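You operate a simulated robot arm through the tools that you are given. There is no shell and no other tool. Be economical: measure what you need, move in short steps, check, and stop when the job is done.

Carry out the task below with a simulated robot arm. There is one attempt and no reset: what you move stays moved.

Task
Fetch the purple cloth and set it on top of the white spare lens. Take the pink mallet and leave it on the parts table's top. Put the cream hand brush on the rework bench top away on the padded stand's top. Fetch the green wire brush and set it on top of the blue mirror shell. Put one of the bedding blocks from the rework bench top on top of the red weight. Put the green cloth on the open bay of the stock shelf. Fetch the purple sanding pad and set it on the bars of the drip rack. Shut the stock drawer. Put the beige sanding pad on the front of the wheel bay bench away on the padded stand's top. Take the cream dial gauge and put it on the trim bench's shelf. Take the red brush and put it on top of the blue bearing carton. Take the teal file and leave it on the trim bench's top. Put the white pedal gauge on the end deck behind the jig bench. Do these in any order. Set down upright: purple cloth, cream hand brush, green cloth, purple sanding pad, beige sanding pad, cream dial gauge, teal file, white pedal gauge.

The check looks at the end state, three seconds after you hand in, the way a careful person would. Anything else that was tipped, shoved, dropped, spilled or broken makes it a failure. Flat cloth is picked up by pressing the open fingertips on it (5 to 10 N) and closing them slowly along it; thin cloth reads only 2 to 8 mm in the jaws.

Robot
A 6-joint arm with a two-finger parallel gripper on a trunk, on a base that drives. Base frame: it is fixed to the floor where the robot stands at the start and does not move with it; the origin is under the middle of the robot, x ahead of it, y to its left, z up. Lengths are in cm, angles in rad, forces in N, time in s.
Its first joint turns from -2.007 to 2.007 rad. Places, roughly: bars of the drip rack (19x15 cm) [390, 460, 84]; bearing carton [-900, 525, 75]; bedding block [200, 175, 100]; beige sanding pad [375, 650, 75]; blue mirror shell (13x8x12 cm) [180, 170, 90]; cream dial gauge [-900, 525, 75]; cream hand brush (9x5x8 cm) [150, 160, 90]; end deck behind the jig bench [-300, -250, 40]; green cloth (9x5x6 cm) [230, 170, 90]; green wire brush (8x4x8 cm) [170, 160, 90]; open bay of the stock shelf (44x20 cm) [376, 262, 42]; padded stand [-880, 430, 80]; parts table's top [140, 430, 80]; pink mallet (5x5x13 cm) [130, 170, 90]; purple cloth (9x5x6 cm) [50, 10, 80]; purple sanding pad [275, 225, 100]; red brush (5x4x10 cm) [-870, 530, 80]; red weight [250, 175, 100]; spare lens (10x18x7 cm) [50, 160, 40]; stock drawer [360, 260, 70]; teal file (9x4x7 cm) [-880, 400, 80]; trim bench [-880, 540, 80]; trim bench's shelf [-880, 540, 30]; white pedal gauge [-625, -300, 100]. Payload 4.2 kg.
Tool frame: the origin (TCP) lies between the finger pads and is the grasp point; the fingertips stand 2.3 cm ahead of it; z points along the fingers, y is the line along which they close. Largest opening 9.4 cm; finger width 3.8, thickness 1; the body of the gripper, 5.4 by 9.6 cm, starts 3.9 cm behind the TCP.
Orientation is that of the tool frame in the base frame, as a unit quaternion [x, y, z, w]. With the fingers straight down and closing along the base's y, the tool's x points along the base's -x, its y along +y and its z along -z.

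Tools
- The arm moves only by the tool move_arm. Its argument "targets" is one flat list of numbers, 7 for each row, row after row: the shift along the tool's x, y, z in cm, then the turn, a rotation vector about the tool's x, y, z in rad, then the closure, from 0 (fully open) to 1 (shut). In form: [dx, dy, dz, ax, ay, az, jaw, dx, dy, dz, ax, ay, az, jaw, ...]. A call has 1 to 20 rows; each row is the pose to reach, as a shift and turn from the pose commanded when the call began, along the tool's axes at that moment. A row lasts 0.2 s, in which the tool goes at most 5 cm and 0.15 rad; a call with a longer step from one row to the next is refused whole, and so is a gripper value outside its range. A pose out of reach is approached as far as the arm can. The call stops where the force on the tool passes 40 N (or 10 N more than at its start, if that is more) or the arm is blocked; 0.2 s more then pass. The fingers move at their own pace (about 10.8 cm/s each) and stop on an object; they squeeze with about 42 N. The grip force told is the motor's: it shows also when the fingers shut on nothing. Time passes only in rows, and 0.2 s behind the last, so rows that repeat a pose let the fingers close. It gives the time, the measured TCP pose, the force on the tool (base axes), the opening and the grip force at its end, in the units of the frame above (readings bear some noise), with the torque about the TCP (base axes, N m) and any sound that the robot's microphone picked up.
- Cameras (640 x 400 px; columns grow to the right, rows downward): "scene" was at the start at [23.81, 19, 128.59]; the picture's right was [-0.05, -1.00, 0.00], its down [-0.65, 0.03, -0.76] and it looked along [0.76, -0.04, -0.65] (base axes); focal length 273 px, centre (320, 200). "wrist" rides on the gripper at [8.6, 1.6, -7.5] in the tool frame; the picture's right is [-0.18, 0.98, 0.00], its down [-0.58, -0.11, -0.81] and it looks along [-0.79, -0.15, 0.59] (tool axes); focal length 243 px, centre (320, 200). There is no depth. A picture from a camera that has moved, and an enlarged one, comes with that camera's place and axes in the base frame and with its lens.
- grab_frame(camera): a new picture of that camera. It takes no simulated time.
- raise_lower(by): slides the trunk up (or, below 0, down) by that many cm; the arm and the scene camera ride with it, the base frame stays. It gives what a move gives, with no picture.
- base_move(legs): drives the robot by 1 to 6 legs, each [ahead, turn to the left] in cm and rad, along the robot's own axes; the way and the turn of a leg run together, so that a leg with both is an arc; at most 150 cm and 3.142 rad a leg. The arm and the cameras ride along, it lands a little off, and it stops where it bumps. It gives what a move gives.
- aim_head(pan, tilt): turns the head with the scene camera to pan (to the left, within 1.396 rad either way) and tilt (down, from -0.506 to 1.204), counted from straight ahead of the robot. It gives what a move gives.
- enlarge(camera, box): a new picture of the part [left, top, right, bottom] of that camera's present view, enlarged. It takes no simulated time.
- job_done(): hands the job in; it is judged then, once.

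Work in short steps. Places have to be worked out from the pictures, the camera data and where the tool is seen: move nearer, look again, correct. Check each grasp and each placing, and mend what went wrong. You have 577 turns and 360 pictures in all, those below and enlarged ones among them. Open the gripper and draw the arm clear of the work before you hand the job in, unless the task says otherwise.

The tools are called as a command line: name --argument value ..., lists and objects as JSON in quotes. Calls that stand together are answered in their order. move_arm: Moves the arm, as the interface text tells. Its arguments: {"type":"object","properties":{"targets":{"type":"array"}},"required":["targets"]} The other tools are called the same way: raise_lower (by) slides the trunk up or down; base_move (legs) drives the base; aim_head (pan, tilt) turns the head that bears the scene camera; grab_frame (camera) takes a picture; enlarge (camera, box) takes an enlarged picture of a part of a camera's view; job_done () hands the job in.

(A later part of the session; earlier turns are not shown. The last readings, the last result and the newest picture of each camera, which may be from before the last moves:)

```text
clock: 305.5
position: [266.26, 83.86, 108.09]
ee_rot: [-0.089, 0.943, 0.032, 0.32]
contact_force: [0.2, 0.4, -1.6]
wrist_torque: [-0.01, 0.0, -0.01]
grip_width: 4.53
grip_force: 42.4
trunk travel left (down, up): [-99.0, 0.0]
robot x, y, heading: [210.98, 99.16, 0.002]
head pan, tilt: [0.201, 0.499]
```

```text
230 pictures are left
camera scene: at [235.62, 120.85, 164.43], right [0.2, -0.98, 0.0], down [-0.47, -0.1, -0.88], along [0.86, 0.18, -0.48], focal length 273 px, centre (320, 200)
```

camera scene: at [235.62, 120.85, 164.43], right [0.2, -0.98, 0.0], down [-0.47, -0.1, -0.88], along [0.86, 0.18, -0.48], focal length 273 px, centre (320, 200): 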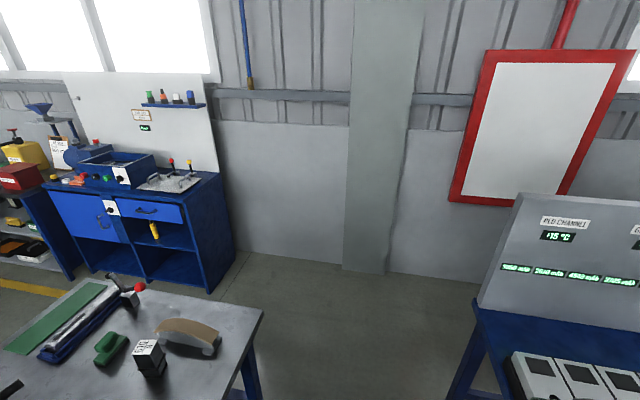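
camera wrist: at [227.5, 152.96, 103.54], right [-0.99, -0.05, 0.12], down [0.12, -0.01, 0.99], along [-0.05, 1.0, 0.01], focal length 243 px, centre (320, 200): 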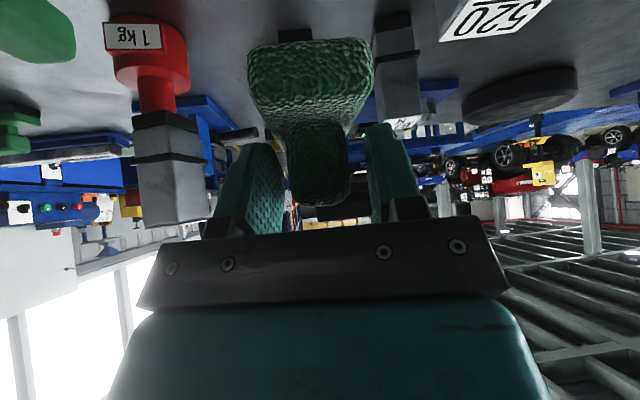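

Grip holds. Drive out: veer to y≈114, along +x to ~354, then north past the bench corner.

base_move --legs '[[0, 0.3], [52, 0], [0, -0.3], [90, 0], [0, 1.57]]'

```text
clock: 318.8
position: [366.65, 172.13, 108.09]
ee_rot: [0.739, -0.593, -0.252, -0.199]
contact_force: [0.0, 0.0, -0.8]
wrist_torque: [-0.03, 0.0, 0.0]
grip_width: 2.73
grip_force: 41.6
trunk travel left (down, up): [-99.0, 0.0]
robot x, y, heading: [352.8, 116.65, 1.602]
head pan, tilt: [0.201, 0.499]
```

The jaw width fell to 2.7 cm — the cloth may have slipped. Look.

grab_frame --camera "wrist"

aim_head --pan -0.4 --tilt 0.7

grab_frame --camera "scene"

```text
229 pictures are left
camera wrist: at [367.67, 160.64, 108.71], right [-0.99, -0.07, 0.12], down [0.12, 0.0, 0.99], along [-0.07, 1.0, 0.01], focal length 243 px, centre (320, 200)
```

wrist: 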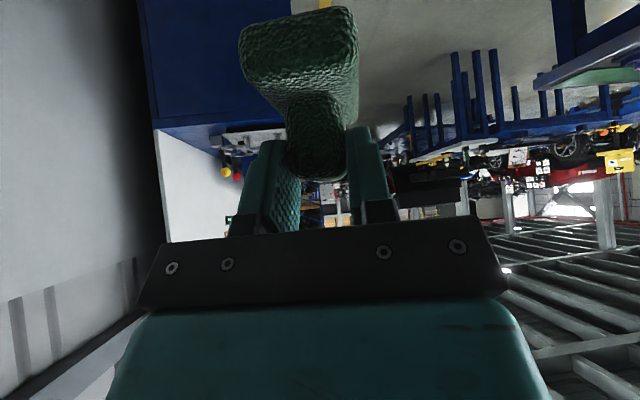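

```text
clock: 319.8
position: [366.73, 172.06, 108.0]
ee_rot: [0.738, -0.593, -0.252, -0.2]
contact_force: [0.3, -0.6, -0.4]
wrist_torque: [0.0, 0.01, -0.01]
grip_width: 2.73
grip_force: 41.8
trunk travel left (down, up): [-99.0, 0.0]
robot x, y, heading: [352.58, 116.74, 1.602]
head pan, tilt: [-0.4, 0.7]
```

```text
228 pictures are left
camera scene: at [335.81, 139.29, 162.66], right [0.93, -0.36, 0.0], down [-0.23, -0.6, -0.77], along [0.27, 0.71, -0.64], focal length 273 px, centre (320, 200)
```

scene: 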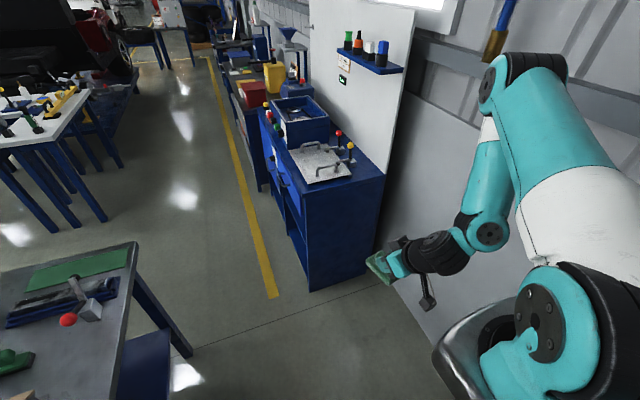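

The cloth slid until the jaws hold its knob (2.7 cm); still held. Proceed to the cabinet front.

base_move --legs '[[72, 0], [0, 0.42], [100, 0]]'

grab_frame --camera "wrist"

```text
clock: 329.7
position: [296.52, 334.79, 108.04]
ee_rot: [0.847, -0.424, -0.289, -0.142]
contact_force: [-0.4, -0.5, -0.5]
wrist_torque: [-0.03, 0.05, -0.01]
grip_width: 2.7
grip_force: 41.8
trunk travel left (down, up): [-99.0, 0.0]
robot x, y, heading: [306.63, 278.61, 2.028]
head pan, tilt: [-0.4, 0.7]
```

```text
227 pictures are left
camera wrist: at [302.11, 324.69, 108.72], right [-0.87, -0.47, 0.12], down [0.11, 0.04, 0.99], along [-0.47, 0.88, 0.01], focal length 243 px, centre (320, 200)
```

wrist: 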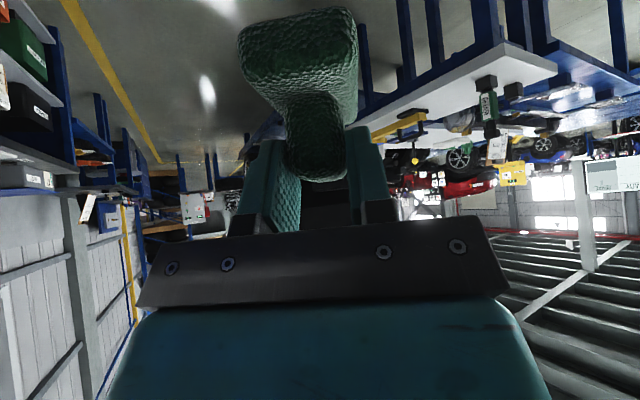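

Turn to face the cabinet and back up 15 cm.

base_move --legs '[[-8, 0], [0, -2.028]]'

aim_head --pan -0.5 --tilt 0.6

grab_frame --camera "scene"

```text
clock: 335.7
position: [364.25, 253.87, 108.15]
ee_rot: [-0.074, 0.944, 0.027, 0.32]
contact_force: [0.7, -0.1, 0.0]
wrist_torque: [-0.01, 0.02, -0.01]
grip_width: 2.73
grip_force: 42.2
trunk travel left (down, up): [-99.0, 0.0]
robot x, y, heading: [309.79, 271.18, -0.031]
head pan, tilt: [-0.4, 0.7]
```

```text
clock: 336.3
position: [364.21, 253.92, 108.05]
ee_rot: [-0.074, 0.944, 0.028, 0.32]
contact_force: [-0.6, 0.7, -0.4]
wrist_torque: [-0.05, -0.03, -0.01]
grip_width: 2.72
grip_force: 42.0
trunk travel left (down, up): [-99.0, 0.0]
robot x, y, heading: [310.08, 271.68, -0.026]
head pan, tilt: [-0.499, 0.6]
```

```text
226 pictures are left
camera scene: at [333.46, 285.95, 163.52], right [-0.5, -0.86, 0.0], down [-0.49, 0.29, -0.82], along [0.71, -0.42, -0.57], focal length 273 px, centre (320, 200)
```

scene: 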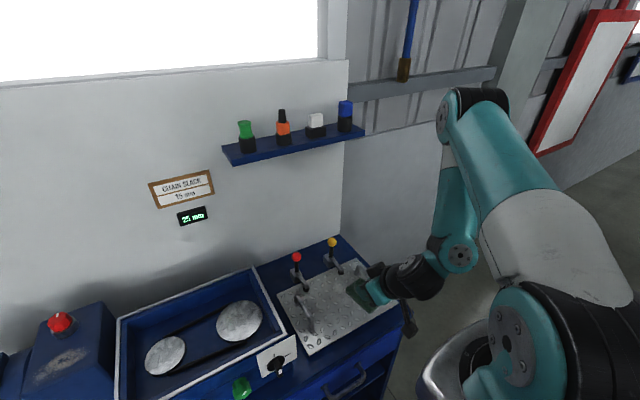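

Back 20 and lower the trunk by 40.

base_move --legs '[[-21, 0.02]]'

raise_lower --by -40

raise_lower --by -12

aim_head --pan -0.5 --tilt 0.4

grab_frame --camera "scene"

grab_frame --camera "wrist"

```text
clock: 338.0
position: [343.45, 255.38, 108.07]
ee_rot: [-0.083, 0.943, 0.031, 0.32]
contact_force: [-0.5, -1.0, -1.2]
wrist_torque: [0.0, 0.04, 0.0]
grip_width: 2.72
grip_force: 41.7
trunk travel left (down, up): [-99.0, 0.0]
robot x, y, heading: [288.47, 272.13, -0.01]
head pan, tilt: [-0.499, 0.6]
```

```text
clock: 341.8
position: [343.42, 255.45, 68.01]
ee_rot: [-0.084, 0.943, 0.031, 0.32]
contact_force: [0.4, 0.0, -1.2]
wrist_torque: [0.0, -0.02, 0.01]
grip_width: 2.71
grip_force: 41.9
trunk travel left (down, up): [-59.0, 40.0]
robot x, y, heading: [289.05, 271.76, -0.013]
head pan, tilt: [-0.499, 0.6]
```

```text
clock: 343.3
position: [343.4, 255.47, 56.19]
ee_rot: [-0.083, 0.943, 0.031, 0.32]
contact_force: [-0.1, -1.0, -0.4]
wrist_torque: [-0.02, 0.0, 0.03]
grip_width: 2.7
grip_force: 42.2
trunk travel left (down, up): [-47.0, 52.0]
robot x, y, heading: [288.94, 271.59, -0.011]
head pan, tilt: [-0.499, 0.6]
```

```text
clock: 344.0
position: [343.42, 255.37, 56.2]
ee_rot: [-0.083, 0.943, 0.03, 0.32]
contact_force: [0.0, 0.1, -1.6]
wrist_torque: [-0.02, -0.01, -0.02]
grip_width: 2.72
grip_force: 41.8
trunk travel left (down, up): [-47.0, 52.0]
robot x, y, heading: [288.43, 271.79, -0.007]
head pan, tilt: [-0.499, 0.4]
```

```text
225 pictures are left
camera scene: at [312.38, 286.63, 113.34], right [-0.49, -0.87, 0.0], down [-0.34, 0.19, -0.92], along [0.8, -0.45, -0.39], focal length 273 px, centre (320, 200)
```

scene: 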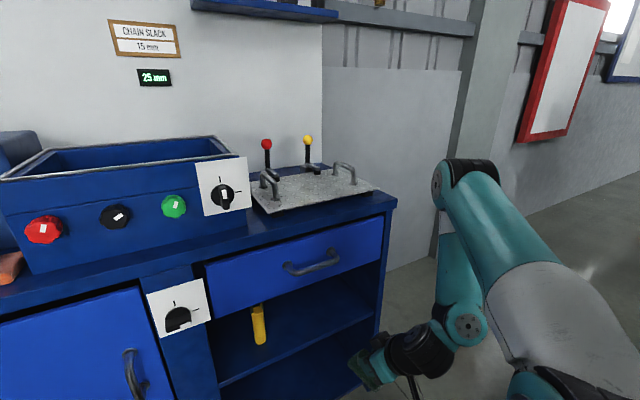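

```text
224 pictures are left
camera wrist: at [331.91, 255.0, 56.71], right [-0.03, 0.99, 0.12], down [-0.01, -0.12, 0.99], along [1.0, 0.03, 0.01], focal length 243 px, centre (320, 200)
```

wrist: 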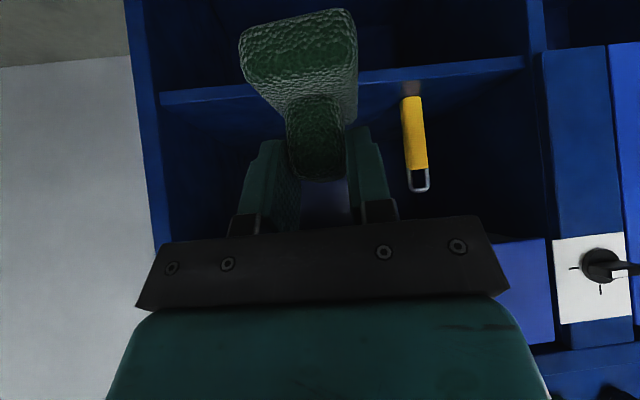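

Bay floor edge ≈z 43.5, x≈362.8. Cloth bottom is ~5.7 below TCP. Lower to TCP z≈51.5, drive 12 forward, then check.

move_arm --targets '[1.4, 0, 1.9, 0, 0, 0, 1, 2.8, 0, 3.6, 0, 0, 0, 1]'

base_move --legs '[[12, 0.0]]'

aim_head --pan -0.6 --tilt 0.6

grab_frame --camera "scene"

grab_frame --camera "wrist"

```text
clock: 344.6
position: [343.13, 255.48, 51.55]
ee_rot: [-0.082, 0.943, 0.03, 0.32]
contact_force: [-0.1, 0.7, -0.9]
wrist_torque: [-0.04, 0.0, 0.01]
grip_width: 2.72
grip_force: 42.1
trunk travel left (down, up): [-47.0, 52.0]
robot x, y, heading: [288.55, 272.3, -0.011]
head pan, tilt: [-0.499, 0.4]
```

```text
clock: 345.9
position: [355.4, 255.44, 51.54]
ee_rot: [-0.083, 0.943, 0.031, 0.32]
contact_force: [0.8, 0.3, 0.1]
wrist_torque: [-0.02, -0.01, -0.03]
grip_width: 2.72
grip_force: 41.5
trunk travel left (down, up): [-47.0, 52.0]
robot x, y, heading: [301.33, 271.87, -0.009]
head pan, tilt: [-0.499, 0.4]
```

```text
clock: 346.6
position: [355.51, 255.41, 51.48]
ee_rot: [-0.084, 0.943, 0.031, 0.32]
contact_force: [-0.4, -0.2, -1.6]
wrist_torque: [0.02, 0.02, -0.01]
grip_width: 2.73
grip_force: 41.8
trunk travel left (down, up): [-47.0, 52.0]
robot x, y, heading: [301.02, 271.88, -0.009]
head pan, tilt: [-0.6, 0.6]
```

```text
223 pictures are left
camera scene: at [323.77, 285.98, 111.53], right [-0.57, -0.82, 0.0], down [-0.46, 0.32, -0.83], along [0.68, -0.47, -0.56], focal length 273 px, centre (320, 200)
```

scene: 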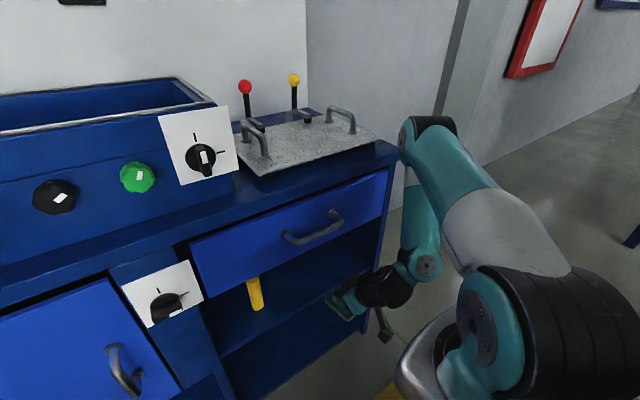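

```text
222 pictures are left
camera wrist: at [343.98, 254.95, 52.11], right [-0.03, 0.99, 0.12], down [-0.01, -0.12, 0.99], along [1.0, 0.03, 0.01], focal length 243 px, centre (320, 200)
```

wrist: 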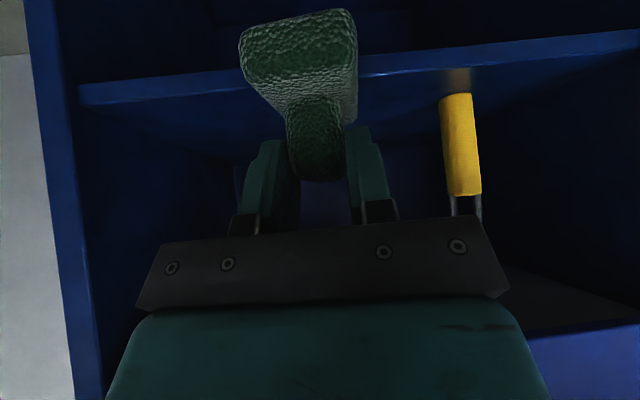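

The folded elbow would hit the cabinet if I drive in. Instead back up 12 and extend the arm.

base_move --legs '[[-14, 0.0]]'

move_arm --targets '[-3.3, -0.4, 2.5, 0, 0, 0, 1, -6.6, -0.8, 5, 0, 0, 0, 1, -9.9, -1.2, 7.6, 0, 0, 0, 1]'

grab_frame --camera "scene"

```text
clock: 348.0
position: [341.04, 255.44, 51.37]
ee_rot: [-0.083, 0.943, 0.03, 0.32]
contact_force: [0.9, -0.2, -0.4]
wrist_torque: [0.01, 0.03, 0.0]
grip_width: 2.72
grip_force: 42.1
trunk travel left (down, up): [-47.0, 52.0]
robot x, y, heading: [286.37, 271.78, -0.013]
head pan, tilt: [-0.6, 0.6]
```

```text
clock: 348.8
position: [353.69, 256.43, 51.63]
ee_rot: [-0.083, 0.943, 0.03, 0.32]
contact_force: [-0.3, -0.1, -0.6]
wrist_torque: [0.02, 0.04, 0.0]
grip_width: 2.74
grip_force: 42.2
trunk travel left (down, up): [-47.0, 52.0]
robot x, y, heading: [286.85, 271.94, -0.01]
head pan, tilt: [-0.6, 0.6]
```

```text
221 pictures are left
camera scene: at [309.46, 286.09, 111.52], right [-0.57, -0.82, 0.0], down [-0.46, 0.32, -0.82], along [0.68, -0.47, -0.57], focal length 273 px, centre (320, 200)
```

scene: 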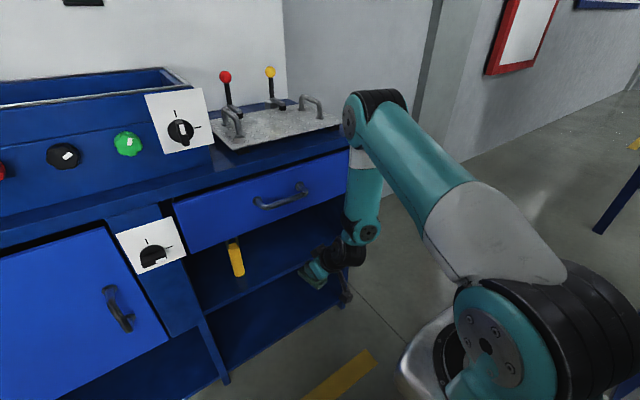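

Extend 6 cm more and check the forearm clearance.

move_arm --targets '[-2.3, -0.2, 1.8, 0, 0, 0, 1, -4.7, -0.4, 3.6, 0, 0, 0, 1]'

aim_head --pan -0.6 --tilt 0.3

grab_frame --camera "scene"

grab_frame --camera "wrist"

```text
clock: 349.4
position: [359.47, 257.05, 51.51]
ee_rot: [-0.083, 0.943, 0.03, 0.32]
contact_force: [-0.2, -0.9, -0.8]
wrist_torque: [-0.01, 0.01, 0.01]
grip_width: 2.69
grip_force: 42.4
trunk travel left (down, up): [-47.0, 52.0]
robot x, y, heading: [286.57, 271.73, -0.008]
head pan, tilt: [-0.6, 0.6]
```

```text
clock: 350.2
position: [359.44, 257.17, 51.59]
ee_rot: [-0.083, 0.944, 0.031, 0.319]
contact_force: [-0.4, -0.5, -0.7]
wrist_torque: [0.01, 0.03, 0.0]
grip_width: 2.73
grip_force: 42.0
trunk travel left (down, up): [-47.0, 52.0]
robot x, y, heading: [286.81, 271.87, -0.015]
head pan, tilt: [-0.6, 0.3]
```

```text
220 pictures are left
camera scene: at [309.88, 285.82, 114.26], right [-0.57, -0.82, 0.0], down [-0.24, 0.17, -0.95], along [0.78, -0.55, -0.3], focal length 273 px, centre (320, 200)
```

scene: 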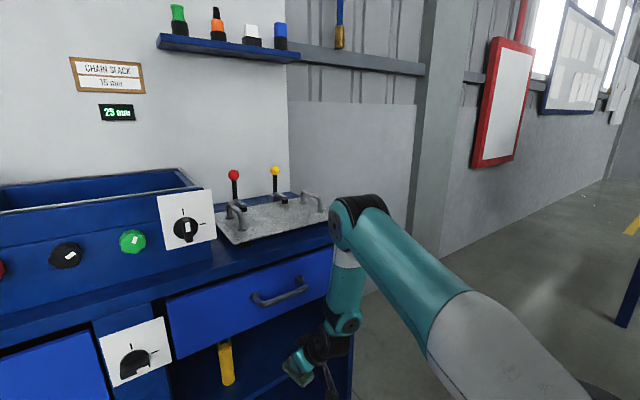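

```text
219 pictures are left
camera wrist: at [348.01, 256.72, 52.18], right [-0.03, 0.99, 0.12], down [-0.01, -0.12, 0.99], along [1.0, 0.03, 0.01], focal length 243 px, centre (320, 200)
```

wrist: 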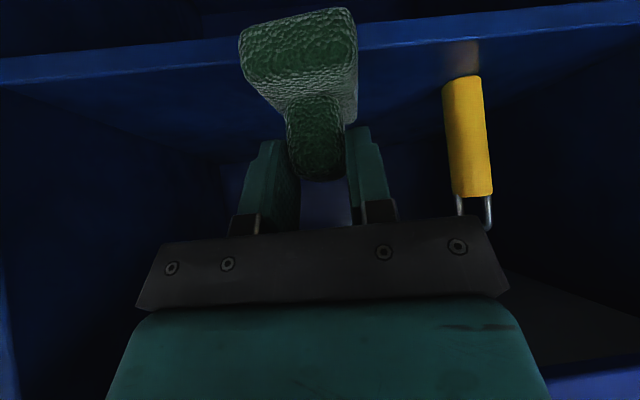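

The vertical forearm is too close to the cabinet. As with the lens, I'll use the low trunk: retract, lower the trunk, raise the arm.

move_arm --targets '[3.2, 0.5, -2.4, 0, 0, 0, 1, 6.3, 1, -4.8, 0, 0, 0, 1, 9.5, 1.5, -7.3, 0, 0, 0, 1, 12.7, 2, -9.7, 0, 0, 0, 1]'

raise_lower --by -24

move_arm --targets '[-2.4, 0, -3.2, 0, 0, 0, 1, -4.9, 0, -6.3, 0, 0, 0, 1, -7.3, 0, -9.5, 0, 0, 0, 1, -9.8, 0, -12.7, 0, 0, 0, 1, -12.2, 0, -15.8, 0, 0, 0, 1, -14.6, 0, -19, 0, 0, 0, 1]'

raise_lower --by -23

move_arm --targets '[-2.4, 0, -3.2, 0, 0, 0, 1, -4.9, 0, -6.3, 0, 0, 0, 1, -7.3, 0, -9.5, 0, 0, 0, 1, -9.8, 0, -12.7, 0, 0, 0, 1, -12.2, 0, -15.8, 0, 0, 0, 1, -14, 0, -18.2, 0, 0, 0, 1]'

grab_frame --camera "scene"

```text
clock: 351.2
position: [343.28, 256.45, 51.49]
ee_rot: [-0.083, 0.943, 0.03, 0.321]
contact_force: [-0.7, 1.2, -0.7]
wrist_torque: [-0.03, 0.0, -0.01]
grip_width: 2.75
grip_force: 41.8
trunk travel left (down, up): [-47.0, 52.0]
robot x, y, heading: [286.68, 271.86, -0.012]
head pan, tilt: [-0.6, 0.3]
```

```text
clock: 353.7
position: [343.36, 256.36, 27.34]
ee_rot: [-0.084, 0.943, 0.03, 0.32]
contact_force: [0.4, 0.8, -1.0]
wrist_torque: [0.0, 0.02, 0.0]
grip_width: 2.73
grip_force: 42.5
trunk travel left (down, up): [-23.0, 76.0]
robot x, y, heading: [286.72, 272.15, -0.006]
head pan, tilt: [-0.6, 0.3]
```

```text
clock: 355.1
position: [345.12, 255.85, 51.36]
ee_rot: [-0.084, 0.943, 0.031, 0.319]
contact_force: [-0.2, 0.0, 0.4]
wrist_torque: [-0.02, -0.01, 0.01]
grip_width: 2.71
grip_force: 41.5
out of reach, approached as far as the arm can: row 4, 5, 6
trunk travel left (down, up): [-23.0, 76.0]
robot x, y, heading: [286.55, 271.69, -0.007]
head pan, tilt: [-0.6, 0.3]
```

```text
clock: 357.5
position: [345.23, 255.71, 28.24]
ee_rot: [-0.084, 0.944, 0.031, 0.319]
contact_force: [0.1, 0.0, -1.2]
wrist_torque: [0.01, 0.02, -0.03]
grip_width: 2.72
grip_force: 42.5
trunk travel left (down, up): [0.0, 99.0]
robot x, y, heading: [286.41, 271.98, -0.014]
head pan, tilt: [-0.6, 0.3]
```

```text
clock: 358.9
position: [345.14, 255.78, 51.25]
ee_rot: [-0.084, 0.943, 0.032, 0.319]
contact_force: [0.3, 1.0, -0.7]
wrist_torque: [-0.01, -0.01, 0.02]
grip_width: 2.74
grip_force: 42.2
trunk travel left (down, up): [0.0, 99.0]
robot x, y, heading: [286.64, 271.91, -0.005]
head pan, tilt: [-0.6, 0.3]
```

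```text
218 pictures are left
camera scene: at [309.87, 285.82, 67.27], right [-0.57, -0.82, 0.0], down [-0.24, 0.17, -0.96], along [0.78, -0.55, -0.3], focal length 273 px, centre (320, 200)
```

scene: 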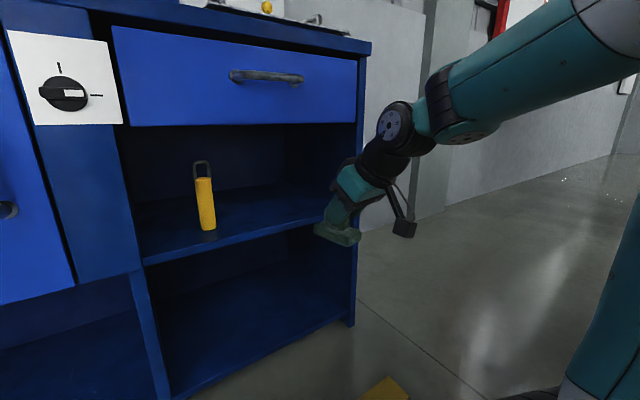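

Much better: forearm now comes in low. Extend into the bay to x≈362, slightly left.

move_arm --targets '[-3.2, -0.3, 2.4, 0, 0, 0, 1, -6.4, -0.6, 4.9, 0, 0, 0, 1, -9.6, -0.9, 7.3, 0, 0, 0, 1, -12.8, -1.2, 9.8, 0, 0, 0, 1, -13.6, -1.2, 10.5, 0, 0, 0, 1]'

grab_frame --camera "scene"

grab_frame --camera "wrist"

```text
clock: 360.1
position: [362.29, 257.54, 51.24]
ee_rot: [-0.084, 0.943, 0.032, 0.32]
contact_force: [0.6, 0.1, -0.3]
wrist_torque: [0.03, -0.01, -0.02]
grip_width: 2.72
grip_force: 41.6
trunk travel left (down, up): [0.0, 99.0]
robot x, y, heading: [286.85, 271.87, -0.009]
head pan, tilt: [-0.6, 0.3]
```

```text
217 pictures are left
camera scene: at [309.87, 285.82, 67.27], right [-0.57, -0.82, 0.0], down [-0.24, 0.17, -0.96], along [0.78, -0.55, -0.3], focal length 273 px, centre (320, 200)
```

scene: 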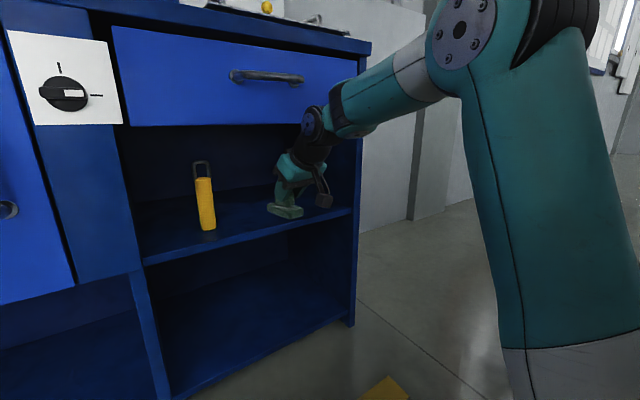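

```text
216 pictures are left
camera wrist: at [350.84, 257.2, 51.93], right [-0.03, 0.99, 0.12], down [-0.01, -0.12, 0.99], along [1.0, 0.03, 0.01], focal length 243 px, centre (320, 200)
```

wrist: 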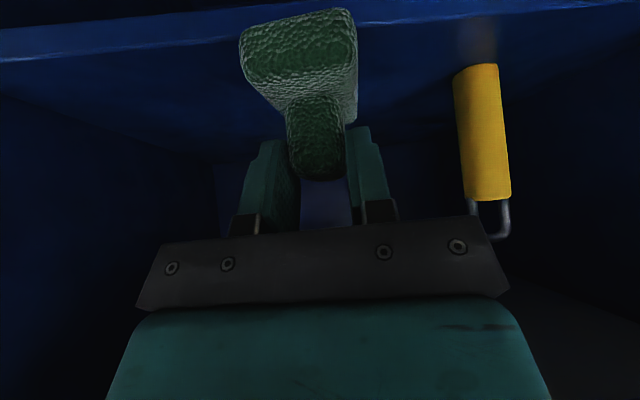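

Extend another 5.7 cm, then lower to contact.

move_arm --targets '[-2.1, -0.3, 1.8, 0, 0, 0, 1, -4.26, -0.6, 3.65, 0, 0, 0, 1]'

move_arm --targets '[0.3, 0, 0.4, 0, 0, 0, 1, 0.6, 0, 0.8, 0, 0, 0, 1, 0.9, 0, 1.2, 0, 0, 0, 1, 1.2, 0, 1.6, 0, 0, 0, 1, 1.5, 0, 2, 0, 0, 0, 1]'

enlarge --camera "scene" --box '[180, 60, 400, 260]'

grab_frame --camera "wrist"

```text
clock: 360.7
position: [368.05, 257.8, 50.81]
ee_rot: [-0.083, 0.943, 0.03, 0.32]
contact_force: [0.1, -0.5, 0.2]
wrist_torque: [-0.01, -0.03, 0.04]
grip_width: 2.72
grip_force: 42.3
trunk travel left (down, up): [0.0, 99.0]
robot x, y, heading: [286.79, 272.19, -0.011]
head pan, tilt: [-0.6, 0.3]
```

```text
clock: 361.9
position: [367.84, 257.83, 48.46]
ee_rot: [-0.083, 0.943, 0.03, 0.32]
contact_force: [0.1, -1.1, 0.4]
wrist_torque: [0.03, 0.01, 0.01]
grip_width: 2.72
grip_force: 42.2
trunk travel left (down, up): [0.0, 99.0]
robot x, y, heading: [286.73, 271.76, -0.006]
head pan, tilt: [-0.6, 0.3]
```

```text
2.00 times, centred on (290, 160) of scene
camera zoom: at [309.87, 285.82, 67.27], right [-0.57, -0.82, 0.0], down [-0.24, 0.17, -0.96], along [0.78, -0.55, -0.3], focal length 546 px, centre (380, 280)
```

zoom: 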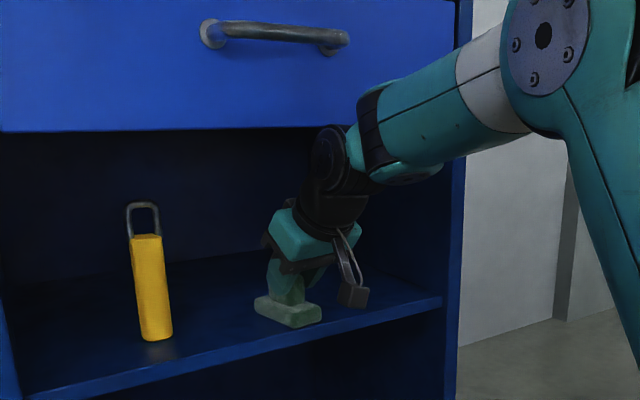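

```text
214 pictures are left
camera wrist: at [356.51, 257.53, 49.03], right [-0.03, 0.99, 0.12], down [-0.01, -0.12, 0.99], along [1.0, 0.03, 0.01], focal length 243 px, centre (320, 200)
```

wrist: 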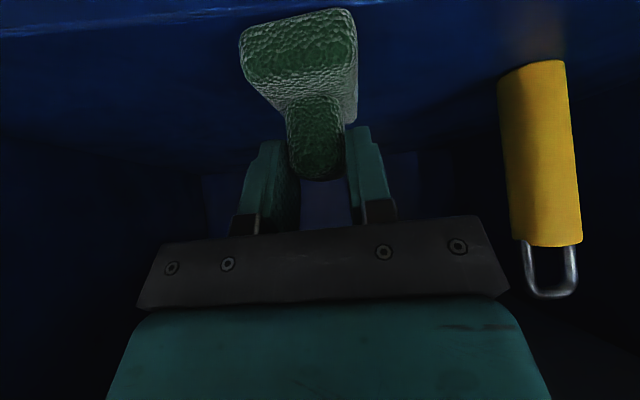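

No contact yet, but the cloth's near end is close to the lip. Go 2.3 deeper, then lower until contact.

move_arm --targets '[-0.9, -0.2, 0.7, 0, 0, 0, 1, -1.8, -0.4, 1.38, 0, 0, 0, 1, -1.6, -0.4, 1.7, 0, 0, 0, 1, -1.3, -0.4, 2.1, 0, 0, 0, 1, -1.0, -0.4, 2.5, 0, 0, 0, 1, -0.7, -0.4, 2.9, 0, 0, 0, 1]'

enlarge --camera "scene" --box '[180, 60, 400, 260]'

```text
clock: 363.0
position: [370.4, 257.91, 48.31]
ee_rot: [-0.083, 0.94, 0.029, 0.329]
contact_force: [-2.7, 0.5, 12.8]
wrist_torque: [0.01, 0.55, -0.05]
grip_width: 2.72
grip_force: 42.1
trunk travel left (down, up): [0.0, 99.0]
robot x, y, heading: [286.67, 271.89, -0.008]
head pan, tilt: [-0.6, 0.3]
stopped in row 5: the force on the tool passed its limit (the readings are from after the stop); the commanded pose is now the measured one
```

```text
2.00 times, centred on (290, 160) of scene
camera zoom: at [309.84, 285.82, 67.27], right [-0.57, -0.82, 0.0], down [-0.24, 0.17, -0.96], along [0.78, -0.55, -0.3], focal length 546 px, centre (380, 280)
```

zoom: 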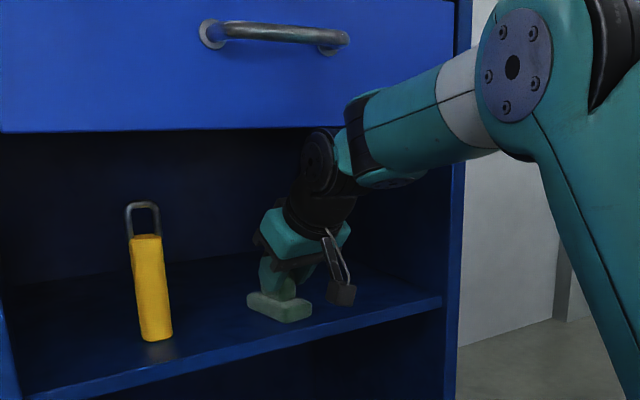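

Touching down. Release and retreat along -x.

move_arm --targets '[0, 0, 0, 0, 0, 0, 0.6, 0, 0, 0, 0, 0, 0, 0.2, 0, 0, 0, 0, 0, 0, 0.2]'

grab_frame --camera "wrist"

```text
clock: 363.8
position: [370.47, 257.97, 47.98]
ee_rot: [-0.085, 0.941, 0.03, 0.327]
contact_force: [-0.4, -0.2, -0.5]
wrist_torque: [0.0, 0.01, -0.06]
grip_width: 7.49
grip_force: 0.1
trunk travel left (down, up): [0.0, 99.0]
robot x, y, heading: [286.58, 272.12, -0.01]
head pan, tilt: [-0.6, 0.3]
```

```text
212 pictures are left
camera wrist: at [358.93, 257.53, 48.44], right [-0.03, 0.99, 0.11], down [-0.02, -0.12, 0.99], along [1.0, 0.03, 0.03], focal length 243 px, centre (320, 200)
```

wrist: 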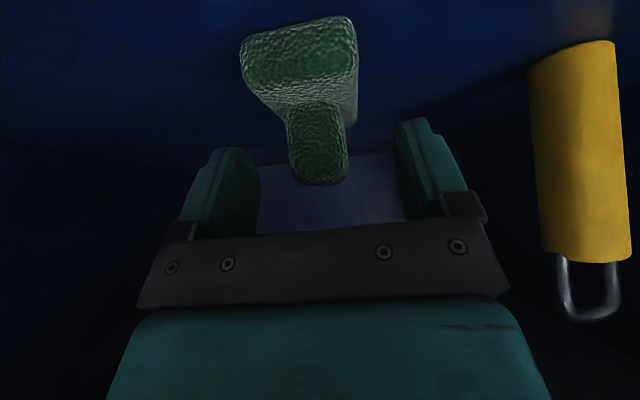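

move_arm --targets '[3.1, 0.7, -2.4, 0, 0, 0, 0.2, 6.2, 1.4, -4.8, 0, 0, 0, 0.2, 9.4, 2.1, -7.2, 0, 0, 0, 0.2, 12.5, 2.8, -9.6, 0, 0, 0, 0.2, 15.6, 3.5, -12, 0, 0, 0, 0.2]'

enlarge --camera "scene" --box '[180, 100, 400, 260]'

grab_frame --camera "wrist"

```text
clock: 365.0
position: [350.53, 257.84, 47.73]
ee_rot: [-0.084, 0.941, 0.03, 0.327]
contact_force: [-0.6, 0.1, -0.5]
wrist_torque: [-0.01, 0.01, 0.02]
grip_width: 7.51
grip_force: 0.1
trunk travel left (down, up): [0.0, 99.0]
robot x, y, heading: [286.64, 272.25, -0.01]
head pan, tilt: [-0.6, 0.3]
```

```text
2.50 times, centred on (290, 180) of scene
camera zoom: at [309.87, 285.82, 67.27], right [-0.57, -0.82, 0.0], down [-0.24, 0.17, -0.96], along [0.78, -0.55, -0.3], focal length 683 px, centre (395, 250)
```

zoom: 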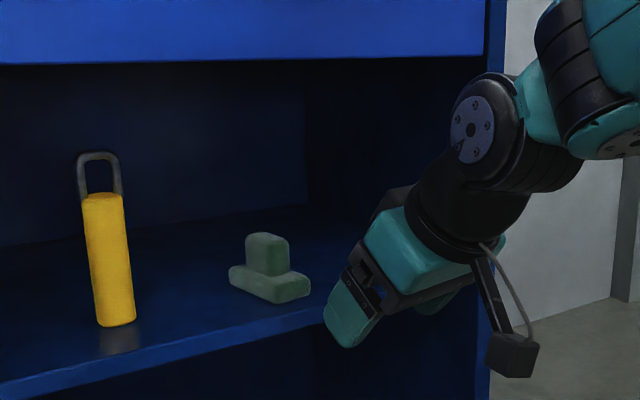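

```text
210 pictures are left
camera wrist: at [339.02, 257.4, 48.19], right [-0.03, 0.99, 0.11], down [-0.02, -0.12, 0.99], along [1.0, 0.03, 0.03], focal length 243 px, centre (320, 200)
```

wrist: 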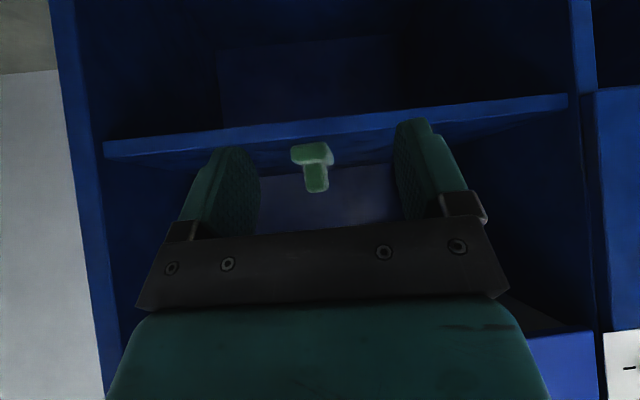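

Green cloth is upright in the bay. Back away, raise the trunk, and bring the tool back to vertical.

base_move --legs '[[-15, 0]]'

raise_lower --by 40

raise_lower --by 25

move_arm --targets '[0, 0, 0, 0, 0.13, 0, 0, 0, 0, 0, 0, 0.26, 0, 0, 0, 0, 0, 0, 0.39, 0, 0, 0, 0, 0, 0, 0.52, 0, 0, 0, 0, 0, 0, 0.65, 0, 0]'

```text
clock: 366.4
position: [335.31, 257.85, 47.68]
ee_rot: [-0.084, 0.941, 0.03, 0.327]
contact_force: [0.9, -0.2, 0.1]
wrist_torque: [0.03, -0.02, -0.01]
grip_width: 7.54
grip_force: 0.1
trunk travel left (down, up): [0.0, 99.0]
robot x, y, heading: [271.51, 272.02, -0.014]
head pan, tilt: [-0.6, 0.3]
```

```text
clock: 370.2
position: [335.41, 257.97, 87.66]
ee_rot: [-0.084, 0.941, 0.03, 0.326]
contact_force: [0.5, -0.1, -0.1]
wrist_torque: [-0.04, 0.01, 0.0]
grip_width: 7.52
grip_force: 0.0
trunk travel left (down, up): [-40.0, 59.0]
robot x, y, heading: [271.33, 272.14, -0.007]
head pan, tilt: [-0.6, 0.3]
```

```text
clock: 372.8
position: [335.3, 257.95, 112.54]
ee_rot: [-0.083, 0.941, 0.03, 0.327]
contact_force: [0.1, -1.0, 0.2]
wrist_torque: [0.03, -0.03, -0.01]
grip_width: 7.55
grip_force: 0.0
trunk travel left (down, up): [-65.0, 34.0]
robot x, y, heading: [271.4, 272.08, -0.009]
head pan, tilt: [-0.6, 0.3]
```

```text
clock: 374.0
position: [335.42, 257.89, 112.64]
ee_rot: [-0.088, 0.996, 0.0, 0.008]
contact_force: [0.6, 0.0, 0.5]
wrist_torque: [0.01, -0.04, -0.03]
grip_width: 9.4
grip_force: 0.1
trunk travel left (down, up): [-65.0, 34.0]
robot x, y, heading: [271.36, 272.14, -0.008]
head pan, tilt: [-0.6, 0.3]
```

Pull the arm in, then drive around the bench end again.

move_arm --targets '[4.5, 0, 0, 0, 0, 0, 0, 9, 0, 0, 0, 0, 0, 0, 13.5, 0, 0, 0, 0, 0, 0, 18, 0, 0, 0, 0, 0, 0, 22, 0, 0, 0, 0, 0, 0]'

base_move --legs '[[39, 0], [0, -1.13], [100, 0], [0, -0.43], [66, 0]]'

```text
clock: 375.2
position: [315.17, 253.26, 111.81]
ee_rot: [-0.089, 0.996, 0.002, 0.007]
contact_force: [-0.3, -0.6, 0.6]
wrist_torque: [-0.02, -0.01, 0.0]
grip_width: 9.4
grip_force: 0.0
out of reach, approached as far as the arm can: row 5
trunk travel left (down, up): [-65.0, 34.0]
robot x, y, heading: [271.45, 272.1, -0.014]
head pan, tilt: [-0.6, 0.3]
```

```text
clock: 389.9
position: [337.47, 69.68, 111.69]
ee_rot: [0.633, 0.774, -0.005, 0.007]
contact_force: [0.1, -0.1, 0.5]
wrist_torque: [0.08, -0.03, 0.01]
grip_width: 9.39
grip_force: 0.1
trunk travel left (down, up): [-65.0, 34.0]
robot x, y, heading: [355.13, 113.71, -1.56]
head pan, tilt: [-0.6, 0.3]
```

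Turn to -x and drive to x≈180, then face the bench.

base_move --legs '[[0, -1.575], [150, 0], [25, 0], [0, -1.57]]'

aim_head --pan 0.5 --tilt 0.75

grab_frame --camera "scene"

```text
clock: 391.6
position: [325.68, 76.95, 111.74]
ee_rot: [0.733, 0.68, -0.003, 0.011]
contact_force: [32.6, -1.3, 7.3]
wrist_torque: [-0.11, 2.15, 0.52]
grip_width: 7.96
grip_force: 0.2
trunk travel left (down, up): [-65.0, 34.0]
robot x, y, heading: [355.26, 113.57, -1.863]
head pan, tilt: [-0.6, 0.3]
stopped in leg 1: the force on the tool passed its limit (the readings are from after the stop); the commanded pose is now the measured one
```

```text
clock: 392.9
position: [325.51, 77.04, 111.66]
ee_rot: [0.735, 0.678, -0.004, 0.01]
contact_force: [35.1, -0.9, 1.4]
wrist_torque: [0.05, 1.81, 0.58]
grip_width: 7.81
grip_force: 0.0
trunk travel left (down, up): [-65.0, 34.0]
robot x, y, heading: [355.42, 113.55, -1.864]
head pan, tilt: [0.499, 0.75]
```

```text
209 pictures are left
camera scene: at [371.63, 85.4, 128.2], right [-0.98, -0.2, 0.0], down [-0.14, 0.67, -0.73], along [0.15, -0.72, -0.68], focal length 273 px, centre (320, 200)
```

scene: 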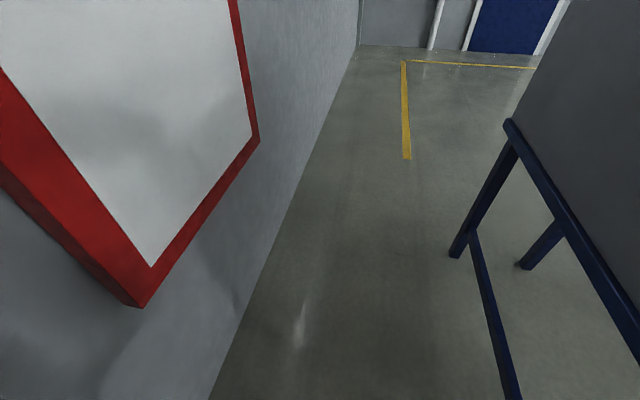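

The fingers touched the panel board. Turn back left, then look at it.

base_move --legs '[[0, 0.3]]'

aim_head --pan -0.4 --tilt 0.5

grab_frame --camera "scene"

```text
clock: 394.3
position: [337.63, 69.81, 111.62]
ee_rot: [0.625, 0.781, -0.001, 0.01]
contact_force: [-0.5, 0.0, 0.6]
wrist_torque: [-0.03, -0.06, -0.02]
grip_width: 9.41
grip_force: 0.0
trunk travel left (down, up): [-65.0, 34.0]
robot x, y, heading: [355.19, 113.83, -1.563]
head pan, tilt: [0.499, 0.75]
```

```text
clock: 395.5
position: [337.62, 69.64, 111.69]
ee_rot: [0.625, 0.781, -0.002, 0.01]
contact_force: [-0.7, 0.5, -0.3]
wrist_torque: [0.01, 0.02, 0.0]
grip_width: 9.41
grip_force: 0.2
trunk travel left (down, up): [-65.0, 34.0]
robot x, y, heading: [355.03, 113.67, -1.564]
head pan, tilt: [-0.4, 0.499]
```

```text
208 pictures are left
camera scene: at [371.67, 90.29, 130.43], right [-0.92, 0.38, 0.0], down [0.18, 0.44, -0.88], along [-0.33, -0.81, -0.48], focal length 273 px, centre (320, 200)
```

scene: 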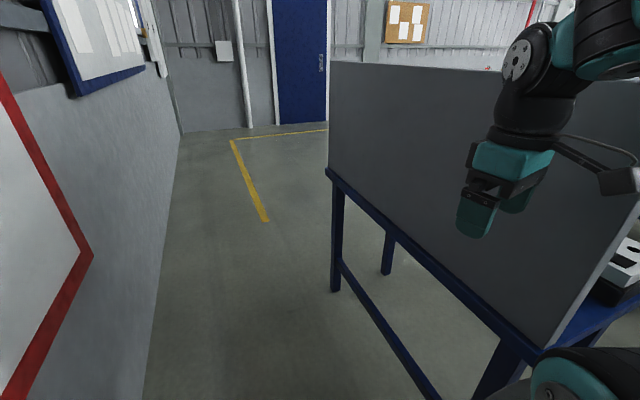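

Board unmoved. Back up 20, then go along -x in a gentle diagonal.

base_move --legs '[[-20, 0], [0, -1.38], [95, 0], [0, -0.2], [84, 0]]'

```text
clock: 409.9
position: [135.93, 140.44, 111.77]
ee_rot: [0.996, 0.088, -0.008, 0.006]
contact_force: [0.8, 0.0, 0.3]
wrist_torque: [0.0, 0.01, -0.01]
grip_width: 9.41
grip_force: 0.1
trunk travel left (down, up): [-65.0, 34.0]
robot x, y, heading: [178.89, 120.49, 3.102]
head pan, tilt: [-0.4, 0.499]
```

Look left to see the small table before turning.

aim_head --pan 0.7 --tilt 0.8

grab_frame --camera "scene"

```text
clock: 411.2
position: [135.88, 140.36, 111.75]
ee_rot: [0.996, 0.088, -0.008, 0.006]
contact_force: [-0.3, -0.1, -0.1]
wrist_torque: [-0.02, -0.02, -0.01]
grip_width: 9.39
grip_force: 0.1
trunk travel left (down, up): [-65.0, 34.0]
robot x, y, heading: [179.18, 120.87, 3.103]
head pan, tilt: [0.7, 0.799]
```

```text
207 pictures are left
camera scene: at [156.98, 96.74, 127.84], right [-0.62, 0.79, 0.0], down [0.56, 0.44, -0.7], along [-0.55, -0.43, -0.72], focal length 273 px, centre (320, 200)
```

scene: 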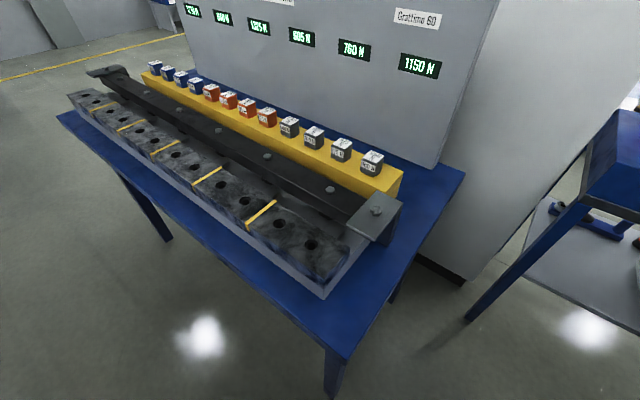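

Table corner at (143,92). Shimmy the base to y≈115 before turning to the bench.

base_move --legs '[[0, -0.26], [-20, 0], [0, 0.3], [19, 0], [0, -1.57]]'

aim_head --pan 0.4 --tilt 0.8

grab_frame --camera "scene"

```text
clock: 419.7
position: [197.79, 158.13, 111.67]
ee_rot: [0.773, -0.634, -0.01, -0.001]
contact_force: [1.1, 0.3, 0.4]
wrist_torque: [0.02, 0.03, -0.03]
grip_width: 9.42
grip_force: 0.2
trunk travel left (down, up): [-65.0, 34.0]
robot x, y, heading: [178.91, 114.89, 1.558]
head pan, tilt: [0.7, 0.799]
```

```text
clock: 420.5
position: [197.8, 158.32, 111.71]
ee_rot: [0.773, -0.634, -0.009, -0.002]
contact_force: [1.0, -0.2, 1.3]
wrist_torque: [0.0, 0.0, 0.01]
grip_width: 9.38
grip_force: 0.0
trunk travel left (down, up): [-65.0, 34.0]
robot x, y, heading: [179.14, 114.88, 1.559]
head pan, tilt: [0.4, 0.799]
```

```text
206 pictures are left
camera scene: at [156.86, 137.65, 127.84], right [0.93, 0.37, 0.0], down [0.27, -0.66, -0.7], along [-0.26, 0.65, -0.72], focal length 273 px, centre (320, 200)
```

scene: 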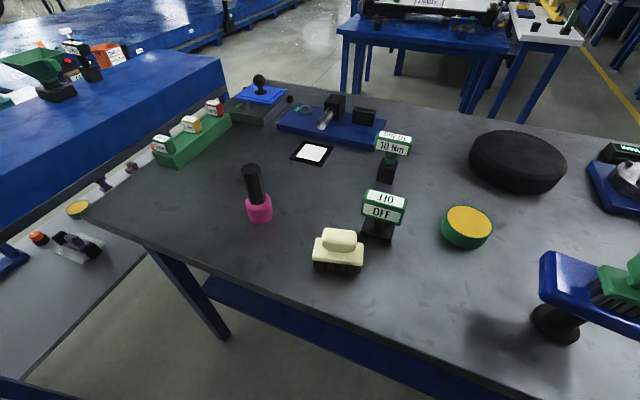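

Mallet handle at ≈(132.4,167), top z≈98. Move over it at the current height.

move_arm --targets '[-1.4, 4.2, 0, 0, 0, 0, 0, -2.8, 8.3, 0, 0, 0, 0, 0, -4.3, 12.5, 0, 0, 0, 0, 0, -5.7, 16.6, 0, 0, 0, 0, 0, -7.1, 20.8, 0, 0, 0, 0, 0, -8.5, 25, 0, 0, 0, 0, 0, -9.9, 29.1, 0, 0, 0, 0, 0, -11.4, 33.3, 0, 0, 0, 0, 0, -12.8, 37.4, 0, 0, 0, 0, 0, -14.2, 41.6, 0, 0, 0, 0, 0, -15.6, 45.8, 0, 0, 0, 0, 0, -17, 49.9, 0, 0, 0, 0, 0, -18.5, 54.1, 0, 0, 0, 0, 0, -19.9, 58.2, 0, 0, 0, 0, 0, -21.3, 62.4, 0, 0, 0, 0, 0]'

grab_frame --camera "wrist"

enlarge --camera "scene" --box '[150, 100, 400, 290]'

```text
clock: 423.7
position: [134.79, 166.74, 112.65]
ee_rot: [0.773, -0.635, -0.008, -0.002]
contact_force: [-1.1, 1.5, -1.7]
wrist_torque: [-0.03, -0.09, 0.0]
grip_width: 9.41
grip_force: 0.0
out of reach, approached as far as the arm can: row 1, 2, 15
trunk travel left (down, up): [-65.0, 34.0]
robot x, y, heading: [179.11, 114.4, 1.555]
head pan, tilt: [0.4, 0.799]
```

```text
205 pictures are left
camera wrist: at [134.95, 157.84, 120.02], right [-1.0, -0.01, 0.01], down [0.0, 0.58, 0.81], along [-0.01, 0.81, -0.58], focal length 243 px, centre (320, 200)
```

wrist: 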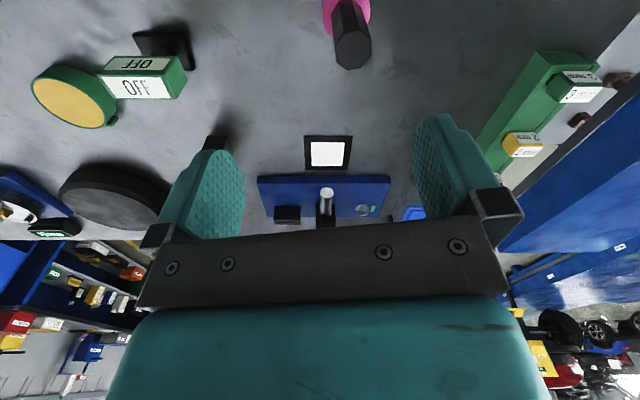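

```text
2.11 times, centred on (275, 195) of scene
camera zoom: at [156.79, 137.72, 127.83], right [0.93, 0.37, 0.0], down [0.27, -0.67, -0.7], along [-0.26, 0.65, -0.72], focal length 575 px, centre (415, 210)
```

zoom: 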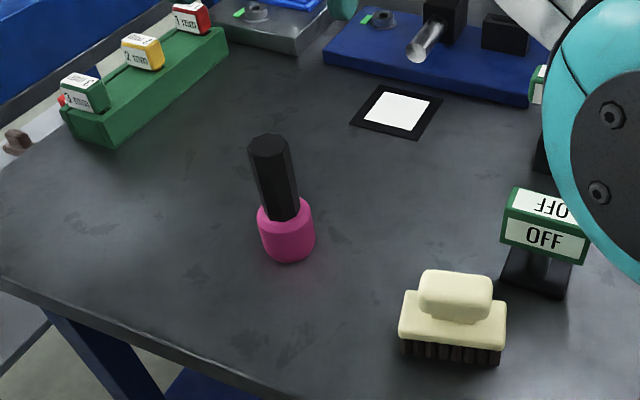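

Handle top ≈(132.1,167.0). Go down to z≈103 while correcting.

move_arm --targets '[-0.3, 0.9, 4, 0, 0, 0, 0, -0.6, 1.8, 7, 0, 0, 0, 0, -0.8, 2.6, 9.6, 0, 0, 0, 0]'

grab_frame --camera "wrist"

```text
clock: 424.5
position: [131.72, 167.2, 103.08]
ee_rot: [0.772, -0.636, -0.01, -0.002]
contact_force: [0.0, 0.3, 0.7]
wrist_torque: [-0.01, 0.0, 0.03]
grip_width: 9.39
grip_force: 0.0
trunk travel left (down, up): [-65.0, 34.0]
robot x, y, heading: [179.13, 114.82, 1.55]
head pan, tilt: [0.4, 0.799]
```

```text
203 pictures are left
camera wrist: at [132.03, 158.21, 110.41], right [-1.0, -0.01, 0.01], down [0.01, 0.58, 0.82], along [-0.02, 0.82, -0.58], focal length 243 px, centre (320, 200)
```

wrist: 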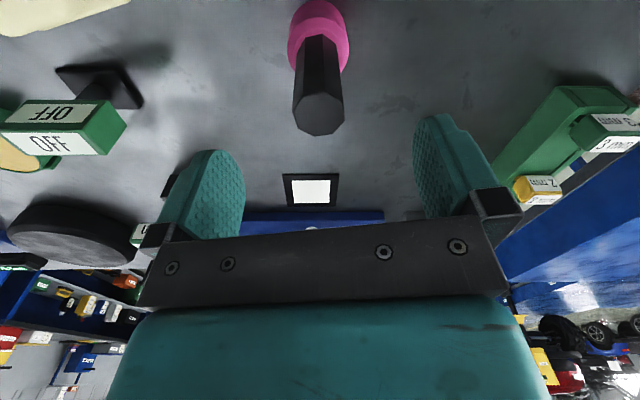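

Perfectly aligned. Descend to z≈94.3 and close.

move_arm --targets '[0, 0, 4.5, 0, 0, 0, 0, 0, 0, 8.8, 0, 0, 0, 0, 0, 0, 8.8, 0, 0, 0, 0.6, 0, 0, 8.8, 0, 0, 0, 1, 0, 0, 8.8, 0, 0, 0, 1, 0, 0, 8.8, 0, 0, 0, 1]'

move_arm --targets '[0, 0, -4, 0, 0, 0, 1, 0, 0, -8, 0, 0, 0, 1, 0, 0, -12, 0, 0, 0, 1, 0, 0, -15, 0, 0, 0, 1]'

grab_frame --camera "wrist"

```text
clock: 425.9
position: [131.79, 167.51, 94.16]
ee_rot: [0.772, -0.635, -0.01, -0.003]
contact_force: [4.3, 0.3, 1.9]
wrist_torque: [0.15, -0.6, -0.03]
grip_width: 3.1
grip_force: 42.2
trunk travel left (down, up): [-65.0, 34.0]
robot x, y, heading: [179.03, 114.68, 1.554]
head pan, tilt: [0.4, 0.799]
```

```text
clock: 426.9
position: [133.14, 166.82, 107.6]
ee_rot: [0.773, -0.634, -0.009, -0.002]
contact_force: [0.2, -0.6, -4.4]
wrist_torque: [0.03, -0.05, -0.01]
grip_width: 3.12
grip_force: 42.3
out of reach, approached as far as the arm can: row 3, 4
trunk travel left (down, up): [-65.0, 34.0]
robot x, y, heading: [178.86, 114.99, 1.551]
head pan, tilt: [0.4, 0.799]
```

```text
202 pictures are left
camera wrist: at [133.34, 157.93, 114.98], right [-1.0, -0.01, 0.01], down [0.0, 0.58, 0.81], along [-0.02, 0.81, -0.58], focal length 243 px, centre (320, 200)
```

wrist: 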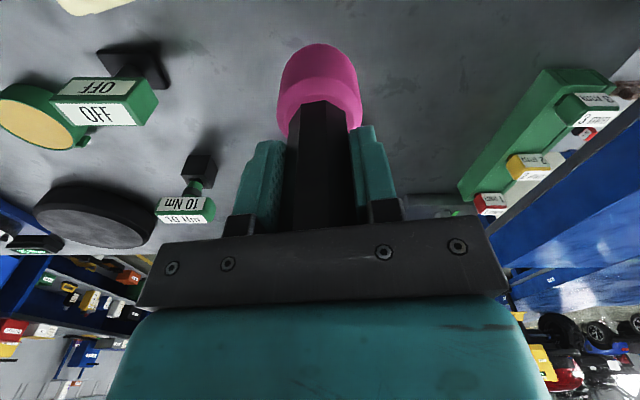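

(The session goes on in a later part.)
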